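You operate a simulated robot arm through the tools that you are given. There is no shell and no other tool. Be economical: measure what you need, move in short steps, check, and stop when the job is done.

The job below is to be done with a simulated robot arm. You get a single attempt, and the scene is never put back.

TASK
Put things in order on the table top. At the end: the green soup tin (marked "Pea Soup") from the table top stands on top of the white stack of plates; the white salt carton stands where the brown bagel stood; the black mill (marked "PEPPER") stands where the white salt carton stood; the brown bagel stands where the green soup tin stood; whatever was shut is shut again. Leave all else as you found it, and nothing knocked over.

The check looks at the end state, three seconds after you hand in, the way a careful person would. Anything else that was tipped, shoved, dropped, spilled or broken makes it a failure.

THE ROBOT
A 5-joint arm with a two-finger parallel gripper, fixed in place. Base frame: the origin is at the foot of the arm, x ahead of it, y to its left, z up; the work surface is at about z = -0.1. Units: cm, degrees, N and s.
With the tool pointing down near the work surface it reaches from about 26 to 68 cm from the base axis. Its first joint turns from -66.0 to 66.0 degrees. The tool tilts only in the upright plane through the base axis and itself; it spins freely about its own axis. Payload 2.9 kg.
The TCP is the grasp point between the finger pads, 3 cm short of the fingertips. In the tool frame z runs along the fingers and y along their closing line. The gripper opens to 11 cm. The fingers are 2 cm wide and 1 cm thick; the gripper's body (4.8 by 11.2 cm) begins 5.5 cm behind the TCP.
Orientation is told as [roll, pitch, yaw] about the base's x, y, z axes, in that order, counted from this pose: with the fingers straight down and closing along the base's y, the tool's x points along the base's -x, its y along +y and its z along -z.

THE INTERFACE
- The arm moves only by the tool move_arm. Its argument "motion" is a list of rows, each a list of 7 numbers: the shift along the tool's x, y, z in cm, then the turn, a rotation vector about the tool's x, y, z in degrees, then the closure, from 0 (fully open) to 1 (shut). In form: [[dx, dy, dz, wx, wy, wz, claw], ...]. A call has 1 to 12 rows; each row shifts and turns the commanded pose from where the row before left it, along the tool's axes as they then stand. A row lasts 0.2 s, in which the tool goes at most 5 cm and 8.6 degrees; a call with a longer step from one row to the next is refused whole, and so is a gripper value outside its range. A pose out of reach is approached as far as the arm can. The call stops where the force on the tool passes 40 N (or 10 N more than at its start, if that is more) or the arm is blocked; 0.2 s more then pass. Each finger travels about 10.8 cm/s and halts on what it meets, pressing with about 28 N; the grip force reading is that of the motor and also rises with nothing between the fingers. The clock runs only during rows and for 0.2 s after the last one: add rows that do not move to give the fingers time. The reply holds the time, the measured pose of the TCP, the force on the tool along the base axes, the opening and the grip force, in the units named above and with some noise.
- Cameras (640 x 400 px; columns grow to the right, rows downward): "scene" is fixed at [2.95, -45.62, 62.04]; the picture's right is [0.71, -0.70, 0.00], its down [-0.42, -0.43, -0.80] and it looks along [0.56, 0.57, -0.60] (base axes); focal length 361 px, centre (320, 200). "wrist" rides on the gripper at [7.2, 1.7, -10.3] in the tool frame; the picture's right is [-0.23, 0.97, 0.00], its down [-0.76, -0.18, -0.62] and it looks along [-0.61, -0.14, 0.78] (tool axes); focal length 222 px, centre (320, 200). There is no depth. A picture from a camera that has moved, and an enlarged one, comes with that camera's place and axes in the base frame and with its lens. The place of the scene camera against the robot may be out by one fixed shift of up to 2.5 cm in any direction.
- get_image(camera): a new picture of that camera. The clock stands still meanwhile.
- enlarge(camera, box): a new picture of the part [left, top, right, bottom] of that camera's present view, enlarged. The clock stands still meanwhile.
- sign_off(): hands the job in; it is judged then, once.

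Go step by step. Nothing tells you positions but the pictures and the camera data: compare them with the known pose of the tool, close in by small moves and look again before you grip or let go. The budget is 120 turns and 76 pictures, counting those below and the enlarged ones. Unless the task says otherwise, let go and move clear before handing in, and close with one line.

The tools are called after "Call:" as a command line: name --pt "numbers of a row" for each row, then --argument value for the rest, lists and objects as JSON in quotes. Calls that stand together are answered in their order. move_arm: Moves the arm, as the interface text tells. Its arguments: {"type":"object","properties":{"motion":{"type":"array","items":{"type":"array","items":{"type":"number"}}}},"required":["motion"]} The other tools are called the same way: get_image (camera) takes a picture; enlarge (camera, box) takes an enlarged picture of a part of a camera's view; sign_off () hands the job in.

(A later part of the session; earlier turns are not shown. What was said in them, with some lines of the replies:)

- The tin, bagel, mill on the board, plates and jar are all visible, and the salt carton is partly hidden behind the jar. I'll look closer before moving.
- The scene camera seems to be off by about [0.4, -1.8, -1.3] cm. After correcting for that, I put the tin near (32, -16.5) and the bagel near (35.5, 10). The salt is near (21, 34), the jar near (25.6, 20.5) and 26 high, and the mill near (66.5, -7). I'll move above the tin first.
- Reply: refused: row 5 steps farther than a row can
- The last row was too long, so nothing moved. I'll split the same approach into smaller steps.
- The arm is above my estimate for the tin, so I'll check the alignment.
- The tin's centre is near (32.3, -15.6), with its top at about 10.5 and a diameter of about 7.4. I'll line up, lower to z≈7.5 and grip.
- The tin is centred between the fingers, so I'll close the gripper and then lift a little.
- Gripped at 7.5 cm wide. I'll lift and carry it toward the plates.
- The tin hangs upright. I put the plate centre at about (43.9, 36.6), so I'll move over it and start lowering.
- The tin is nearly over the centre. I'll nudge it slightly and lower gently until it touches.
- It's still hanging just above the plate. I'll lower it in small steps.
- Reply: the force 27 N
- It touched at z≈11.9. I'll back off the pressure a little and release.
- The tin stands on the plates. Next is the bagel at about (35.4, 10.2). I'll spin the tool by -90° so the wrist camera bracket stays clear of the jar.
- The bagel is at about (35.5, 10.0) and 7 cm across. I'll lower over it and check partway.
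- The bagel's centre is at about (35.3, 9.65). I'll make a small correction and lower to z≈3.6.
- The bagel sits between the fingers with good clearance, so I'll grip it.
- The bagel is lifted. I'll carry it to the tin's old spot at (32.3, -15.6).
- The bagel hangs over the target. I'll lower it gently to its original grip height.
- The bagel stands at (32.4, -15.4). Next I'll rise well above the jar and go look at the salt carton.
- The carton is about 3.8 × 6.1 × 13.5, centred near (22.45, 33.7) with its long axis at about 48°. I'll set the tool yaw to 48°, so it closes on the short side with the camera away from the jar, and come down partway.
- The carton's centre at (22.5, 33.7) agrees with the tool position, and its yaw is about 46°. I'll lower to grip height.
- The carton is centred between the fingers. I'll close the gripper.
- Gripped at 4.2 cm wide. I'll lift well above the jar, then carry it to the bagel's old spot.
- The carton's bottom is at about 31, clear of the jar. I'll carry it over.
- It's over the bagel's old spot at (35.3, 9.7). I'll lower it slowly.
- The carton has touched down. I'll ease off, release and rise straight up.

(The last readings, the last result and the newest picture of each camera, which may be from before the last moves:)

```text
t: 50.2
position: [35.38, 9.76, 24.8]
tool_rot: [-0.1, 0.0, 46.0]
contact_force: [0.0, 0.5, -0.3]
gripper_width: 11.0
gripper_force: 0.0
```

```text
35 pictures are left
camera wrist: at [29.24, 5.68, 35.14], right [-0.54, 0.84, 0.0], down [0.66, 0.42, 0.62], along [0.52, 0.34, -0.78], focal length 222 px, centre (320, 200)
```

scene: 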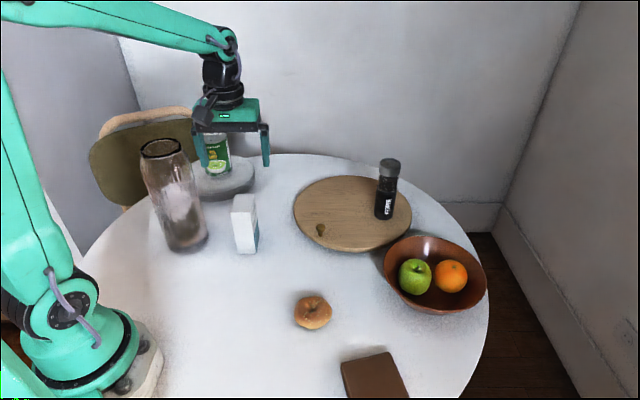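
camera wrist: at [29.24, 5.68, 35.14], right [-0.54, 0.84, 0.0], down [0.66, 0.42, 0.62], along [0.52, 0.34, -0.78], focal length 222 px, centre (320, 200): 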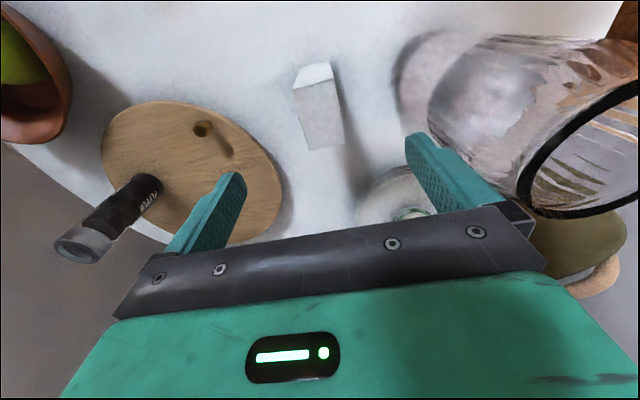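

The salt carton stands in place. Next is the mill, which I estimate at (65.8, -8). I'll turn back to yaw 0 and approach so I can see it.

Call:
move_arm --pt "0 0 -0.5 0 0 7.67 0" --pt "0 0 -0.5 0 0 7.67 0" --pt "0 0 -0.5 0 0 7.67 0" --pt "0 0 -0.5 0 0 7.67 0" --pt "0 0 0 0 0 7.67 0" --pt "0 0 0 0 0 7.67 0" --pt "-3.5 -3 0 0 0 0 0" --pt "-3.5 -3 0 0 0 0 0" --pt "-3.5 -3 0 0 0 0 0" --pt "-3.5 -3 0 0 0 0 0" --pt "-3.5 -3 0 0 0 0 0" --pt "0 0 0 0 0 0 0"

Call:
get_image --camera "wrist"

```text
t: 52.8
position: [52.89, -5.48, 26.79]
tool_rot: [0.0, 0.0, 0.0]
contact_force: [-0.3, 1.1, -0.1]
gripper_width: 11.01
gripper_force: 0.1
```

```text
34 pictures are left
camera wrist: at [45.75, -3.79, 37.05], right [0.23, 0.97, 0.0], down [0.76, -0.18, 0.62], along [0.61, -0.14, -0.78], focal length 222 px, centre (320, 200)
```

wrist: 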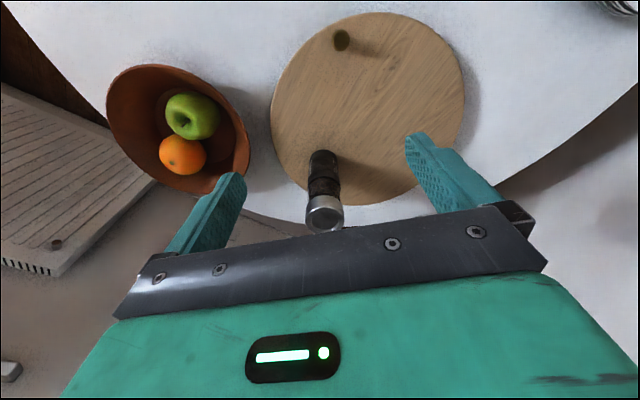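

The mill's centre is about (65.0, -7.6), with its top at about 15.3. I'll move above it at this height and check.

Call:
move_arm --pt "-4 -0.7 0 0 0 0 0" --pt "-4 -0.7 0 0 0 0 0" --pt "-4.1 -0.7 0 0 0 0 0" --pt "0 0 2 0 0 0 0" --pt "0 0 2 0 0 0 0" --pt "0 0 0 0 0 0 0"

Call:
get_image --camera "wrist"

Call:
get_image --camera "scene"

```text
t: 54.2
position: [63.17, -7.17, 21.93]
tool_rot: [0.0, 0.0, 0.1]
contact_force: [-0.3, -0.2, 0.2]
gripper_width: 10.99
gripper_force: 0.2
out of reach, approached as far as the arm can: row 3
```

```text
33 pictures are left
camera wrist: at [55.96, -5.55, 32.3], right [0.23, 0.97, 0.0], down [0.76, -0.18, 0.62], along [0.61, -0.14, -0.78], focal length 222 px, centre (320, 200)
```

wrist: 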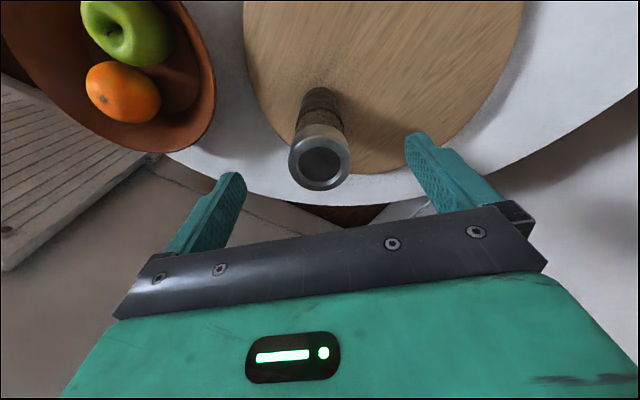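

```text
32 pictures are left
```

scene: 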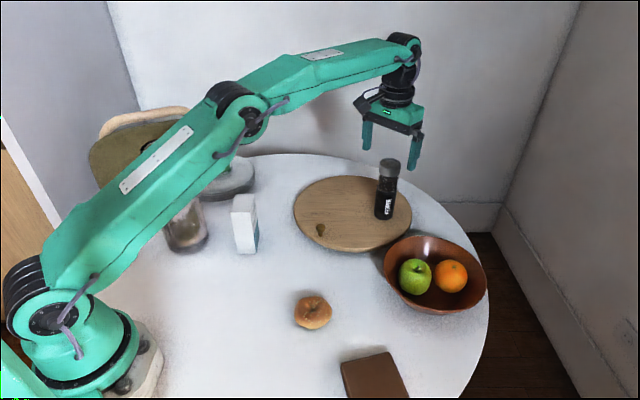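

The reach limit is about 63 at that height but grows lower down. The mill is at (65.4, -7.7) with its top at about 15, so I'll descend while moving outward.

Call:
move_arm --pt "-0.5 -0.3 2 0 0 0 0" --pt "-0.9 -0.2 2 0 0 0 0" --pt "-0.9 0 1 0 0 0 0" --pt "0 0 0 0 0 0 0"

Call:
get_image --camera "wrist"

```text
t: 55.2
position: [65.44, -7.67, 17.0]
tool_rot: [0.0, -0.1, -0.1]
contact_force: [0.7, -0.1, 0.6]
gripper_width: 11.0
gripper_force: 0.2
```

```text
31 pictures are left
camera wrist: at [58.32, -6.07, 27.31], right [0.23, 0.97, 0.0], down [0.76, -0.18, 0.62], along [0.61, -0.14, -0.78], focal length 222 px, centre (320, 200)
```

wrist: 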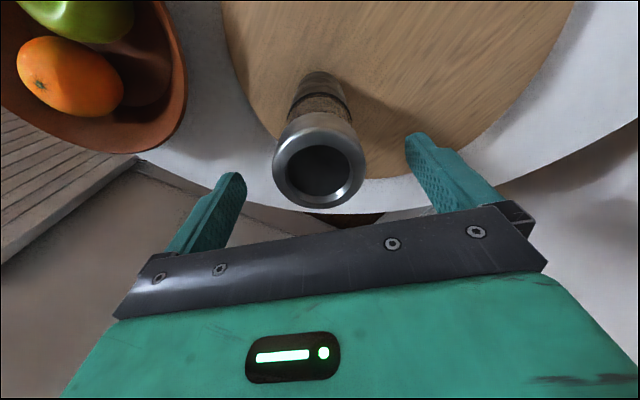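

It's well aligned. I'll lower to z≈11.5.

Call:
move_arm --pt "0.2 0 2 0 0 0 0" --pt "0 0 2 0 0 0 0" --pt "0 0 1.5 0 0 0 0" --pt "0 0 0 0 0 0 0"

Call:
enlarge --camera "scene" --box '[330, 110, 450, 230]'

Call:
get_image --camera "wrist"

```text
t: 56.1
position: [65.43, -7.56, 12.45]
tool_rot: [-0.1, -1.0, 0.1]
contact_force: [-0.4, 0.2, 3.4]
gripper_width: 11.01
gripper_force: 0.0
stopped in row 4: the force on the tool passed its limit (the readings are from after the stop); the commanded pose is now the measured one
```

```text
3.33 times, centred on (390, 170) of scene
camera zoom: at [2.95, -45.62, 62.04], right [0.71, -0.7, 0.0], down [-0.42, -0.43, -0.8], along [0.56, 0.57, -0.6], focal length 1204 px, centre (87, 300)
```

zoom: 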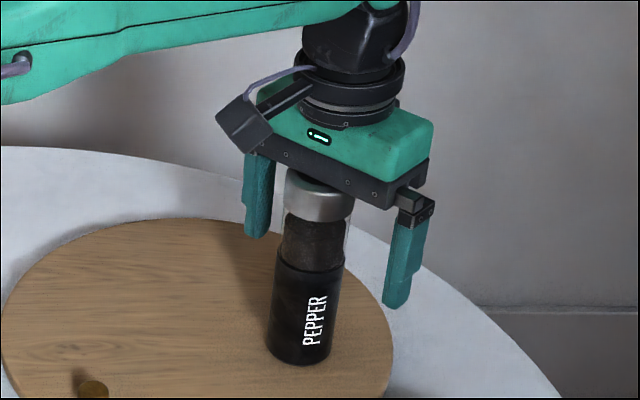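

```text
29 pictures are left
camera wrist: at [58.17, -5.94, 22.73], right [0.23, 0.97, 0.0], down [0.75, -0.18, 0.64], along [0.62, -0.14, -0.77], focal length 222 px, centre (320, 200)
```

wrist: 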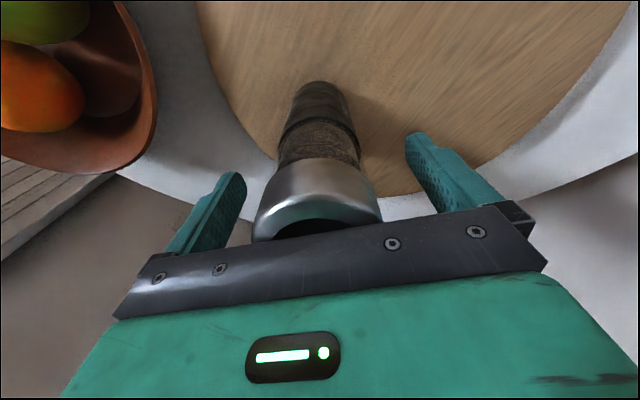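

The palm touched the mill's top, so the top is nearer 17.7, but the mill still stands. I'll rise, undo the 1° tilt and re-centre around (64.3, -7.3).

Call:
move_arm --pt "0 0 -1.5 0 0 0 0" --pt "0.9 0.2 0 0 1 0 0" --pt "0 0 0 0 0 0 0" --pt "0 0 0 0 0 0 0"

Call:
enlarge --camera "scene" --box '[330, 110, 450, 230]'

Call:
get_image --camera "wrist"

```text
t: 57.1
position: [64.61, -7.44, 13.9]
tool_rot: [0.0, 0.0, 0.1]
contact_force: [-0.2, -0.4, -0.5]
gripper_width: 11.0
gripper_force: 0.1
```

```text
3.33 times, centred on (390, 170) of scene
camera zoom: at [2.95, -45.62, 62.04], right [0.71, -0.7, 0.0], down [-0.42, -0.43, -0.8], along [0.56, 0.57, -0.6], focal length 1204 px, centre (87, 300)
```

zoom: 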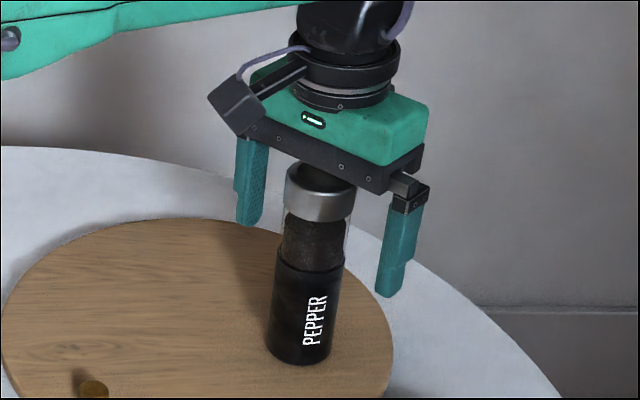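

```text
27 pictures are left
camera wrist: at [57.43, -5.81, 24.28], right [0.23, 0.97, 0.0], down [0.76, -0.18, 0.62], along [0.61, -0.14, -0.78], focal length 222 px, centre (320, 200)
```

wrist: 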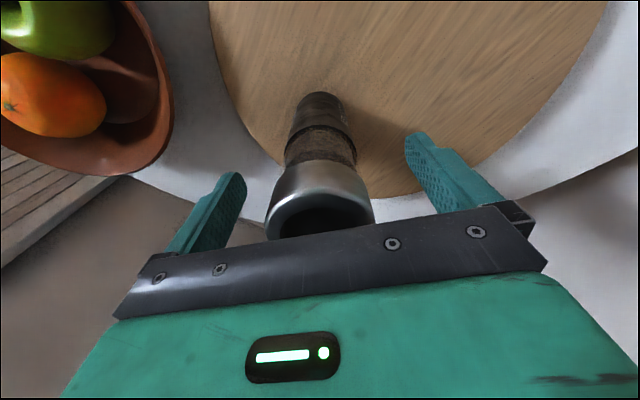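

The mill is still upright and undisturbed. I'll come down 0.9 cm, shift slightly in y and grip.

Call:
move_arm --pt "0 0.25 0.9 0 0 0 0" --pt "0 0 0 0 0 0 0.15" --pt "0 0 0 0 0 0 0.3" --pt "0 0 0 0 0 0 0.45" --pt "0 0 0 0 0 0 0.55" --pt "0 0 0 0 0 0 0.65" --pt "0 0 0 0 0 0 0.7" --pt "0 0 0 0 0 0 0.7"

Call:
enlarge --camera "scene" --box '[330, 110, 450, 230]'

```text
t: 58.9
position: [64.43, -7.18, 13.07]
tool_rot: [0.0, -0.1, 0.1]
contact_force: [0.3, -0.3, 0.1]
gripper_width: 4.73
gripper_force: 28.1
```

```text
3.33 times, centred on (390, 170) of scene
camera zoom: at [2.95, -45.62, 62.04], right [0.71, -0.7, 0.0], down [-0.42, -0.43, -0.8], along [0.56, 0.57, -0.6], focal length 1204 px, centre (87, 300)
```

zoom: 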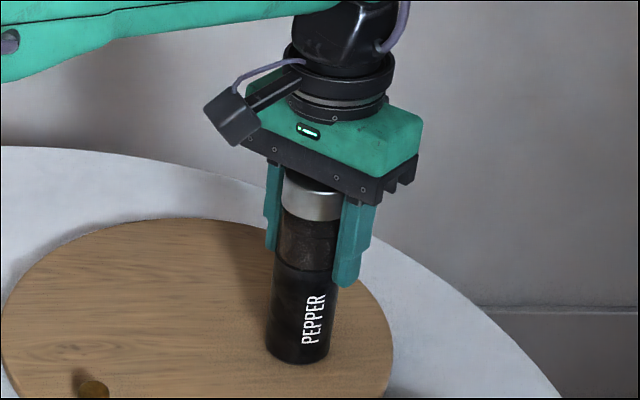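

Gripped at 4.7 cm. I'll lift straight up first, then pull in while rising.

Call:
move_arm --pt "0 0 -0.7 0 0 0 0.7" --pt "0 0 -1.5 0 0 0 0.7" --pt "1 0 -2.5 0 0 0 0.7" --pt "2.3 0 -3.2 0 0 0 0.7" --pt "2.5 0 -3.5 0 0 0 0.7" --pt "2.5 0 -3.5 0 0 0 0.7" --pt "0 0 0 0 0 0 0.7"

Call:
get_image --camera "scene"

Call:
get_image --camera "wrist"

```text
t: 60.5
position: [56.2, -7.16, 27.92]
tool_rot: [0.0, 0.0, 0.0]
contact_force: [0.2, 0.0, -3.0]
gripper_width: 4.75
gripper_force: 27.8
```

```text
25 pictures are left
```

scene: 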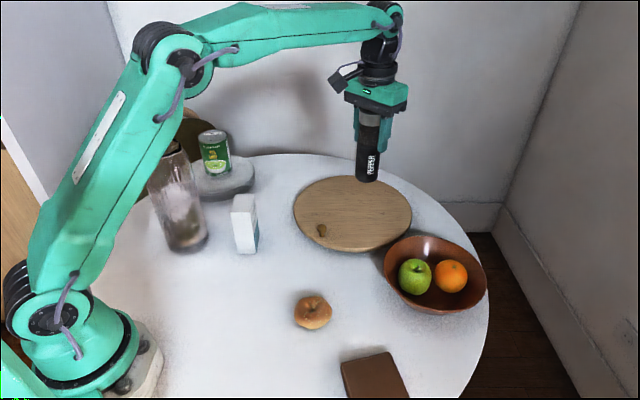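

```text
24 pictures are left
camera wrist: at [49.08, -5.54, 38.24], right [0.23, 0.97, 0.0], down [0.76, -0.18, 0.62], along [0.61, -0.14, -0.78], focal length 222 px, centre (320, 200)
```

wrist: 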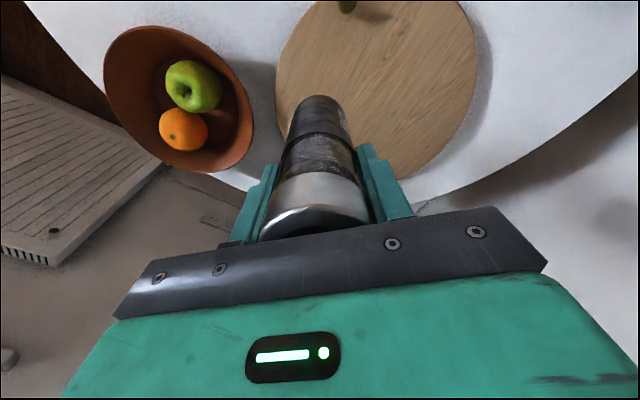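

The mill is held upright. I'll pull in, raise it to z≈40.7 and rotate to yaw 46°, which worked near the jar before.

Call:
move_arm --pt "2.5 0 -3.2 0 0 0 0.7" --pt "2.5 0 -3.2 0 0 0 0.7" --pt "2.5 0 -3.2 0 0 0 0.7" --pt "2.5 0 -3.2 0 0 0 0.7" --pt "0 0 0 0 0 -7.67 0.7" --pt "0 0 0 0 0 -7.67 0.7" --pt "0 0 0 0 0 -7.67 0.7" --pt "0 0 0 0 0 -7.67 0.7" --pt "0 0 0 0 0 -7.67 0.7" --pt "0 0 0 0 0 -7.67 0.7" --pt "0 0 0 0 0 0 0.7"

```text
t: 62.9
position: [46.25, -7.18, 40.7]
tool_rot: [0.0, 0.0, 46.2]
contact_force: [-0.4, 0.0, -1.6]
gripper_width: 4.75
gripper_force: 27.8
```

Call:
move_arm --pt "-1.29 4.55 0 0 0 0 0.7" --pt "-1.29 4.55 0 0 0 0 0.7" --pt "-1.29 4.55 0 0 0 0 0.7" --pt "-1.29 4.55 0 0 0 0 0.7" --pt "-1.29 4.55 0 0 0 0 0.7" --pt "-1.29 4.55 0 0 0 0 0.7" --pt "-1.29 4.55 0 0 0 0 0.7" --pt "-1.29 4.55 0 0 0 0 0.7" --pt "-1.29 4.55 0 0 0 0 0.7" --pt "-1.29 4.55 0 0 0 0 0.7" --pt "0 0 0 0 0 0 0.7"

Call:
get_image --camera "wrist"

Call:
get_image --camera "scene"

```text
t: 65.3
position: [22.48, 33.78, 40.82]
tool_rot: [0.0, 0.1, 46.1]
contact_force: [0.6, 0.0, -2.5]
gripper_width: 4.76
gripper_force: 28.6
```

```text
23 pictures are left
camera wrist: at [16.29, 29.7, 51.16], right [-0.54, 0.84, 0.0], down [0.66, 0.43, 0.62], along [0.52, 0.34, -0.78], focal length 222 px, centre (320, 200)
```

wrist: 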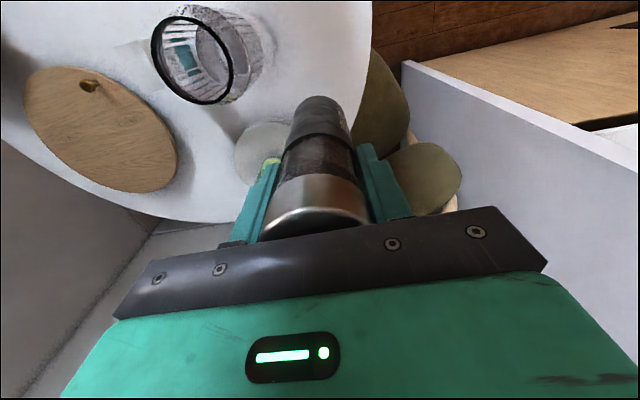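

```text
22 pictures are left
```

scene: 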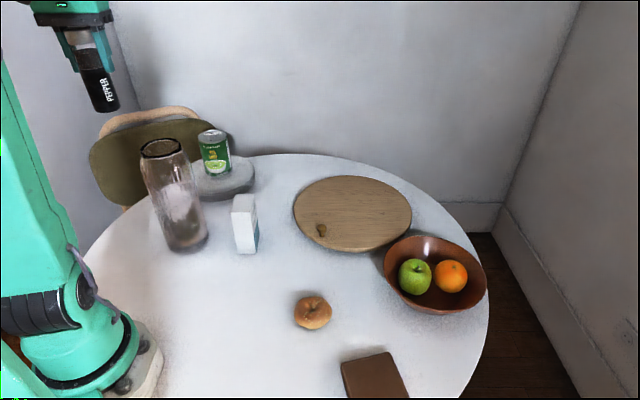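

It's above the salt's old spot. I'll lower to about z=13.5.

Call:
move_arm --pt "0 0 4 0 0 0 0.7" --pt "0 0 4 0 0 0 0.7" --pt "0 0 4 0 0 0 0.7" --pt "0 0 4 0 0 0 0.7" --pt "0 0 4 0 0 0 0.7" --pt "0 0 3.5 0 0 0 0.7" --pt "0 0 2.5 0 0 0 0.7" --pt "0 0 1.3 0 0 0 0.7" --pt "0 0 0 0 0 0 0.7"

Call:
enlarge --camera "scene" --box '[60, 80, 260, 260]'

Call:
get_image --camera "wrist"

```text
t: 67.3
position: [22.25, 33.85, 13.38]
tool_rot: [0.0, 0.1, 46.1]
contact_force: [-0.1, 0.0, -2.3]
gripper_width: 4.75
gripper_force: 28.0
```

```text
2.22 times, centred on (160, 170) of scene
camera zoom: at [2.95, -45.62, 62.04], right [0.71, -0.7, 0.0], down [-0.42, -0.43, -0.8], along [0.56, 0.57, -0.6], focal length 802 px, centre (676, 267)
```

zoom: 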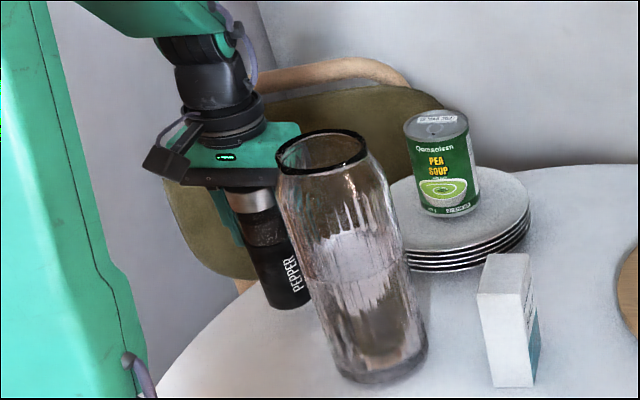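

```text
20 pictures are left
camera wrist: at [16.25, 29.64, 23.71], right [-0.54, 0.84, 0.0], down [0.66, 0.43, 0.62], along [0.52, 0.34, -0.78], focal length 222 px, centre (320, 200)
```

wrist: 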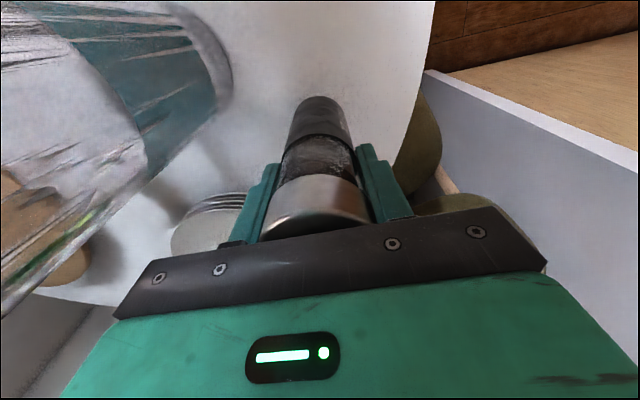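

Call:
move_arm --pt "0 0 0.5 0 0 0 0.7" --pt "0 0 0.4 0 0 0 0.7" --pt "0 0 0.3 0 0 0 0.7" --pt "0 0 0 0 0 0 0.7"

Call:
move_arm --pt "0 0 0.3 0 0 0 0.7" --pt "0 0 0 0 0 0 0.7"

Call:
move_arm --pt "0 0 0.25 0 0 0 0.7" --pt "0 0 0 0 0 0 0.7"

```text
t: 68.3
position: [22.45, 33.61, 12.35]
tool_rot: [0.0, 0.1, 46.1]
contact_force: [0.5, 0.4, -2.9]
gripper_width: 4.73
gripper_force: 28.0
```

```text
t: 68.9
position: [22.52, 33.74, 11.9]
tool_rot: [0.0, 0.1, 46.1]
contact_force: [-0.1, 0.2, -2.1]
gripper_width: 4.73
gripper_force: 27.8
```

```text
t: 69.5
position: [22.38, 33.81, 11.55]
tool_rot: [0.1, 0.1, 46.0]
contact_force: [-0.6, -0.1, -3.0]
gripper_width: 4.73
gripper_force: 28.1
```

No contact yet, so I'll keep lowering in small steps.

Call:
move_arm --pt "0 0 0.25 0 0 0 0.7" --pt "0 0 0 0 0 0 0.7"

Call:
move_arm --pt "0 0 0.2 0 0 0 0.7" --pt "0 0 0 0 0 0 0.7"

Call:
enlarge --camera "scene" --box '[60, 80, 260, 260]'

```text
t: 70.1
position: [22.42, 33.67, 11.39]
tool_rot: [0.0, 0.1, 46.0]
contact_force: [-0.5, -1.1, -3.2]
gripper_width: 4.73
gripper_force: 27.5
```

```text
t: 70.7
position: [22.38, 33.7, 11.23]
tool_rot: [0.0, 0.0, 46.1]
contact_force: [0.0, 0.0, -3.0]
gripper_width: 4.74
gripper_force: 27.4
```

```text
2.22 times, centred on (160, 170) of scene
camera zoom: at [2.95, -45.62, 62.04], right [0.71, -0.7, 0.0], down [-0.42, -0.43, -0.8], along [0.56, 0.57, -0.6], focal length 802 px, centre (676, 267)
```

zoom: 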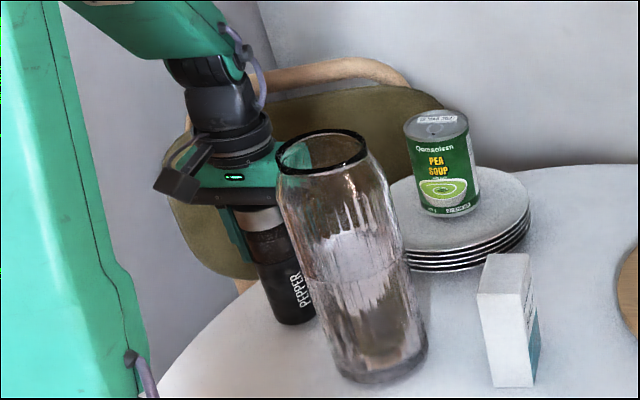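

Call:
move_arm --pt "0 0 0.2 0 0 0 0.7" --pt "0 0 0 0 0 0 0.7"

Call:
move_arm --pt "0 0 0.2 0 0 0 0.7" --pt "0 0 0 0 0 0 0.7"

```text
t: 71.3
position: [22.33, 33.59, 10.9]
tool_rot: [0.0, 0.1, 46.1]
contact_force: [-0.6, -1.0, -3.9]
gripper_width: 4.74
gripper_force: 27.9
```

```text
t: 71.9
position: [22.44, 33.68, 10.76]
tool_rot: [0.0, 0.2, 46.1]
contact_force: [-0.3, 0.0, -2.9]
gripper_width: 4.73
gripper_force: 28.9
```

Call:
move_arm --pt "0 0 0.2 0 0 0 0.7" --pt "0 0 0 0 0 0 0.7"

Call:
move_arm --pt "0 0 0.2 0 0 0 0.7" --pt "0 0 0 0 0 0 0.7"

Call:
enlarge --camera "scene" --box '[100, 150, 220, 260]'

```text
t: 72.5
position: [22.29, 33.65, 10.66]
tool_rot: [-0.1, 0.0, 46.2]
contact_force: [0.3, -0.6, -1.9]
gripper_width: 4.75
gripper_force: 27.7
```

```text
t: 73.1
position: [22.46, 33.62, 10.33]
tool_rot: [0.1, 0.1, 46.1]
contact_force: [0.3, 0.1, -2.5]
gripper_width: 4.77
gripper_force: 28.0
```

```text
3.64 times, centred on (160, 205) of scene
camera zoom: at [2.95, -45.62, 62.04], right [0.71, -0.7, 0.0], down [-0.42, -0.43, -0.8], along [0.56, 0.57, -0.6], focal length 1313 px, centre (902, 182)
```

zoom: 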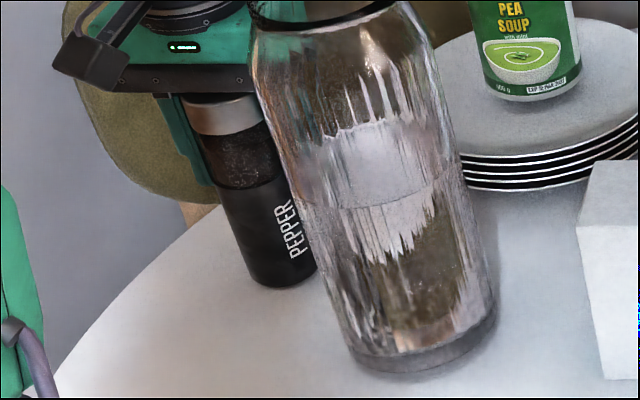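

Call:
move_arm --pt "0 0 0.2 0 0 0 0.7" --pt "0 0 0 0 0 0 0.7"

Call:
move_arm --pt "0 0 0.2 0 0 0 0.7" --pt "0 0 0 0 0 0 0.7"

```text
t: 73.7
position: [22.43, 33.67, 10.17]
tool_rot: [0.0, 0.1, 46.0]
contact_force: [-0.5, -1.1, 1.2]
gripper_width: 4.72
gripper_force: 28.4
```

```text
t: 74.3
position: [22.4, 33.79, 10.08]
tool_rot: [0.0, -0.1, 46.1]
contact_force: [-1.5, -7.1, 26.6]
gripper_width: 4.76
gripper_force: 27.7
```

Contact at z≈10.1. I'll ease off, release and rise straight up to well above the jar.

Call:
move_arm --pt "0 0 -0.2 0 0 0 0.7" --pt "0 0 0 0 0 0 0.5" --pt "0 0 0 0 0 0 0.3" --pt "0 0 0 0 0 0 0.1" --pt "0 0 0 0 0 0 0" --pt "0 0 0 0 0 0 0" --pt "0 0 -3 0 0 0 0" --pt "0 0 -4 0 0 0 0" --pt "0 0 -4 0 0 0 0" --pt "0 0 -4 0 0 0 0" --pt "0 0 -4 0 0 0 0" --pt "0 0 -4 0 0 0 0"

Call:
move_arm --pt "0 0 -4 0 0 0 0" --pt "0 0 -3 0 0 0 0" --pt "0 0 0 0 0 0 0"

Call:
get_image --camera "scene"

Call:
enlarge --camera "wrist" --box '[160, 0, 480, 200]'

```text
t: 76.9
position: [22.4, 33.72, 33.35]
tool_rot: [0.0, 0.1, 46.1]
contact_force: [0.1, -0.2, -0.4]
gripper_width: 11.01
gripper_force: 0.1
```

```text
t: 77.7
position: [22.54, 33.71, 40.17]
tool_rot: [0.0, 0.0, 46.1]
contact_force: [0.3, 0.1, 0.4]
gripper_width: 10.99
gripper_force: 0.1
```

```text
17 pictures are left
```

scene: 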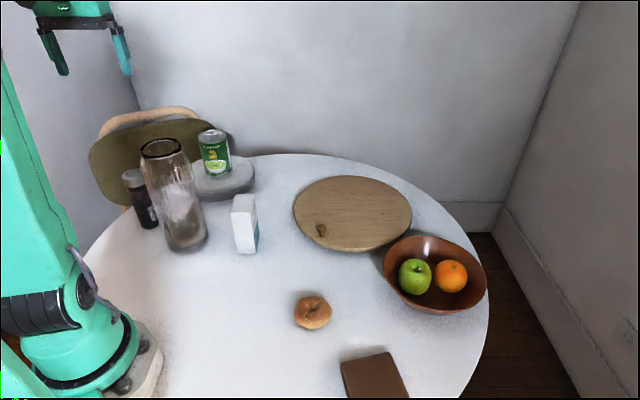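

```text
2.00 times, centred on (320, 100) of wrist
camera zoom: at [16.4, 29.69, 50.61], right [-0.54, 0.84, 0.0], down [0.66, 0.43, 0.62], along [0.52, 0.34, -0.78], focal length 444 px, centre (320, 400)
```

zoom: 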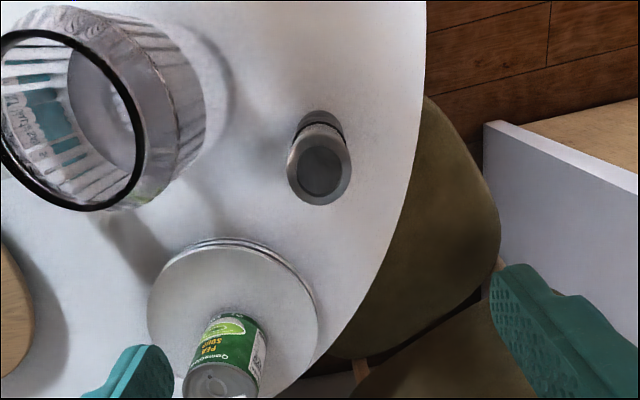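

All four items stand upright where they belong, nothing else has shifted, and the arm is empty and clear. I'm handing in.

Call:
sign_off

```text
The job is handed in.
```

The job is handed in: the soup tin stands on the plates, the bagel where the tin was, the salt carton where the bagel was, and the pepper mill where the salt was. While I was lowering onto the mill the gripper briefly touched its top, but nothing was knocked over.
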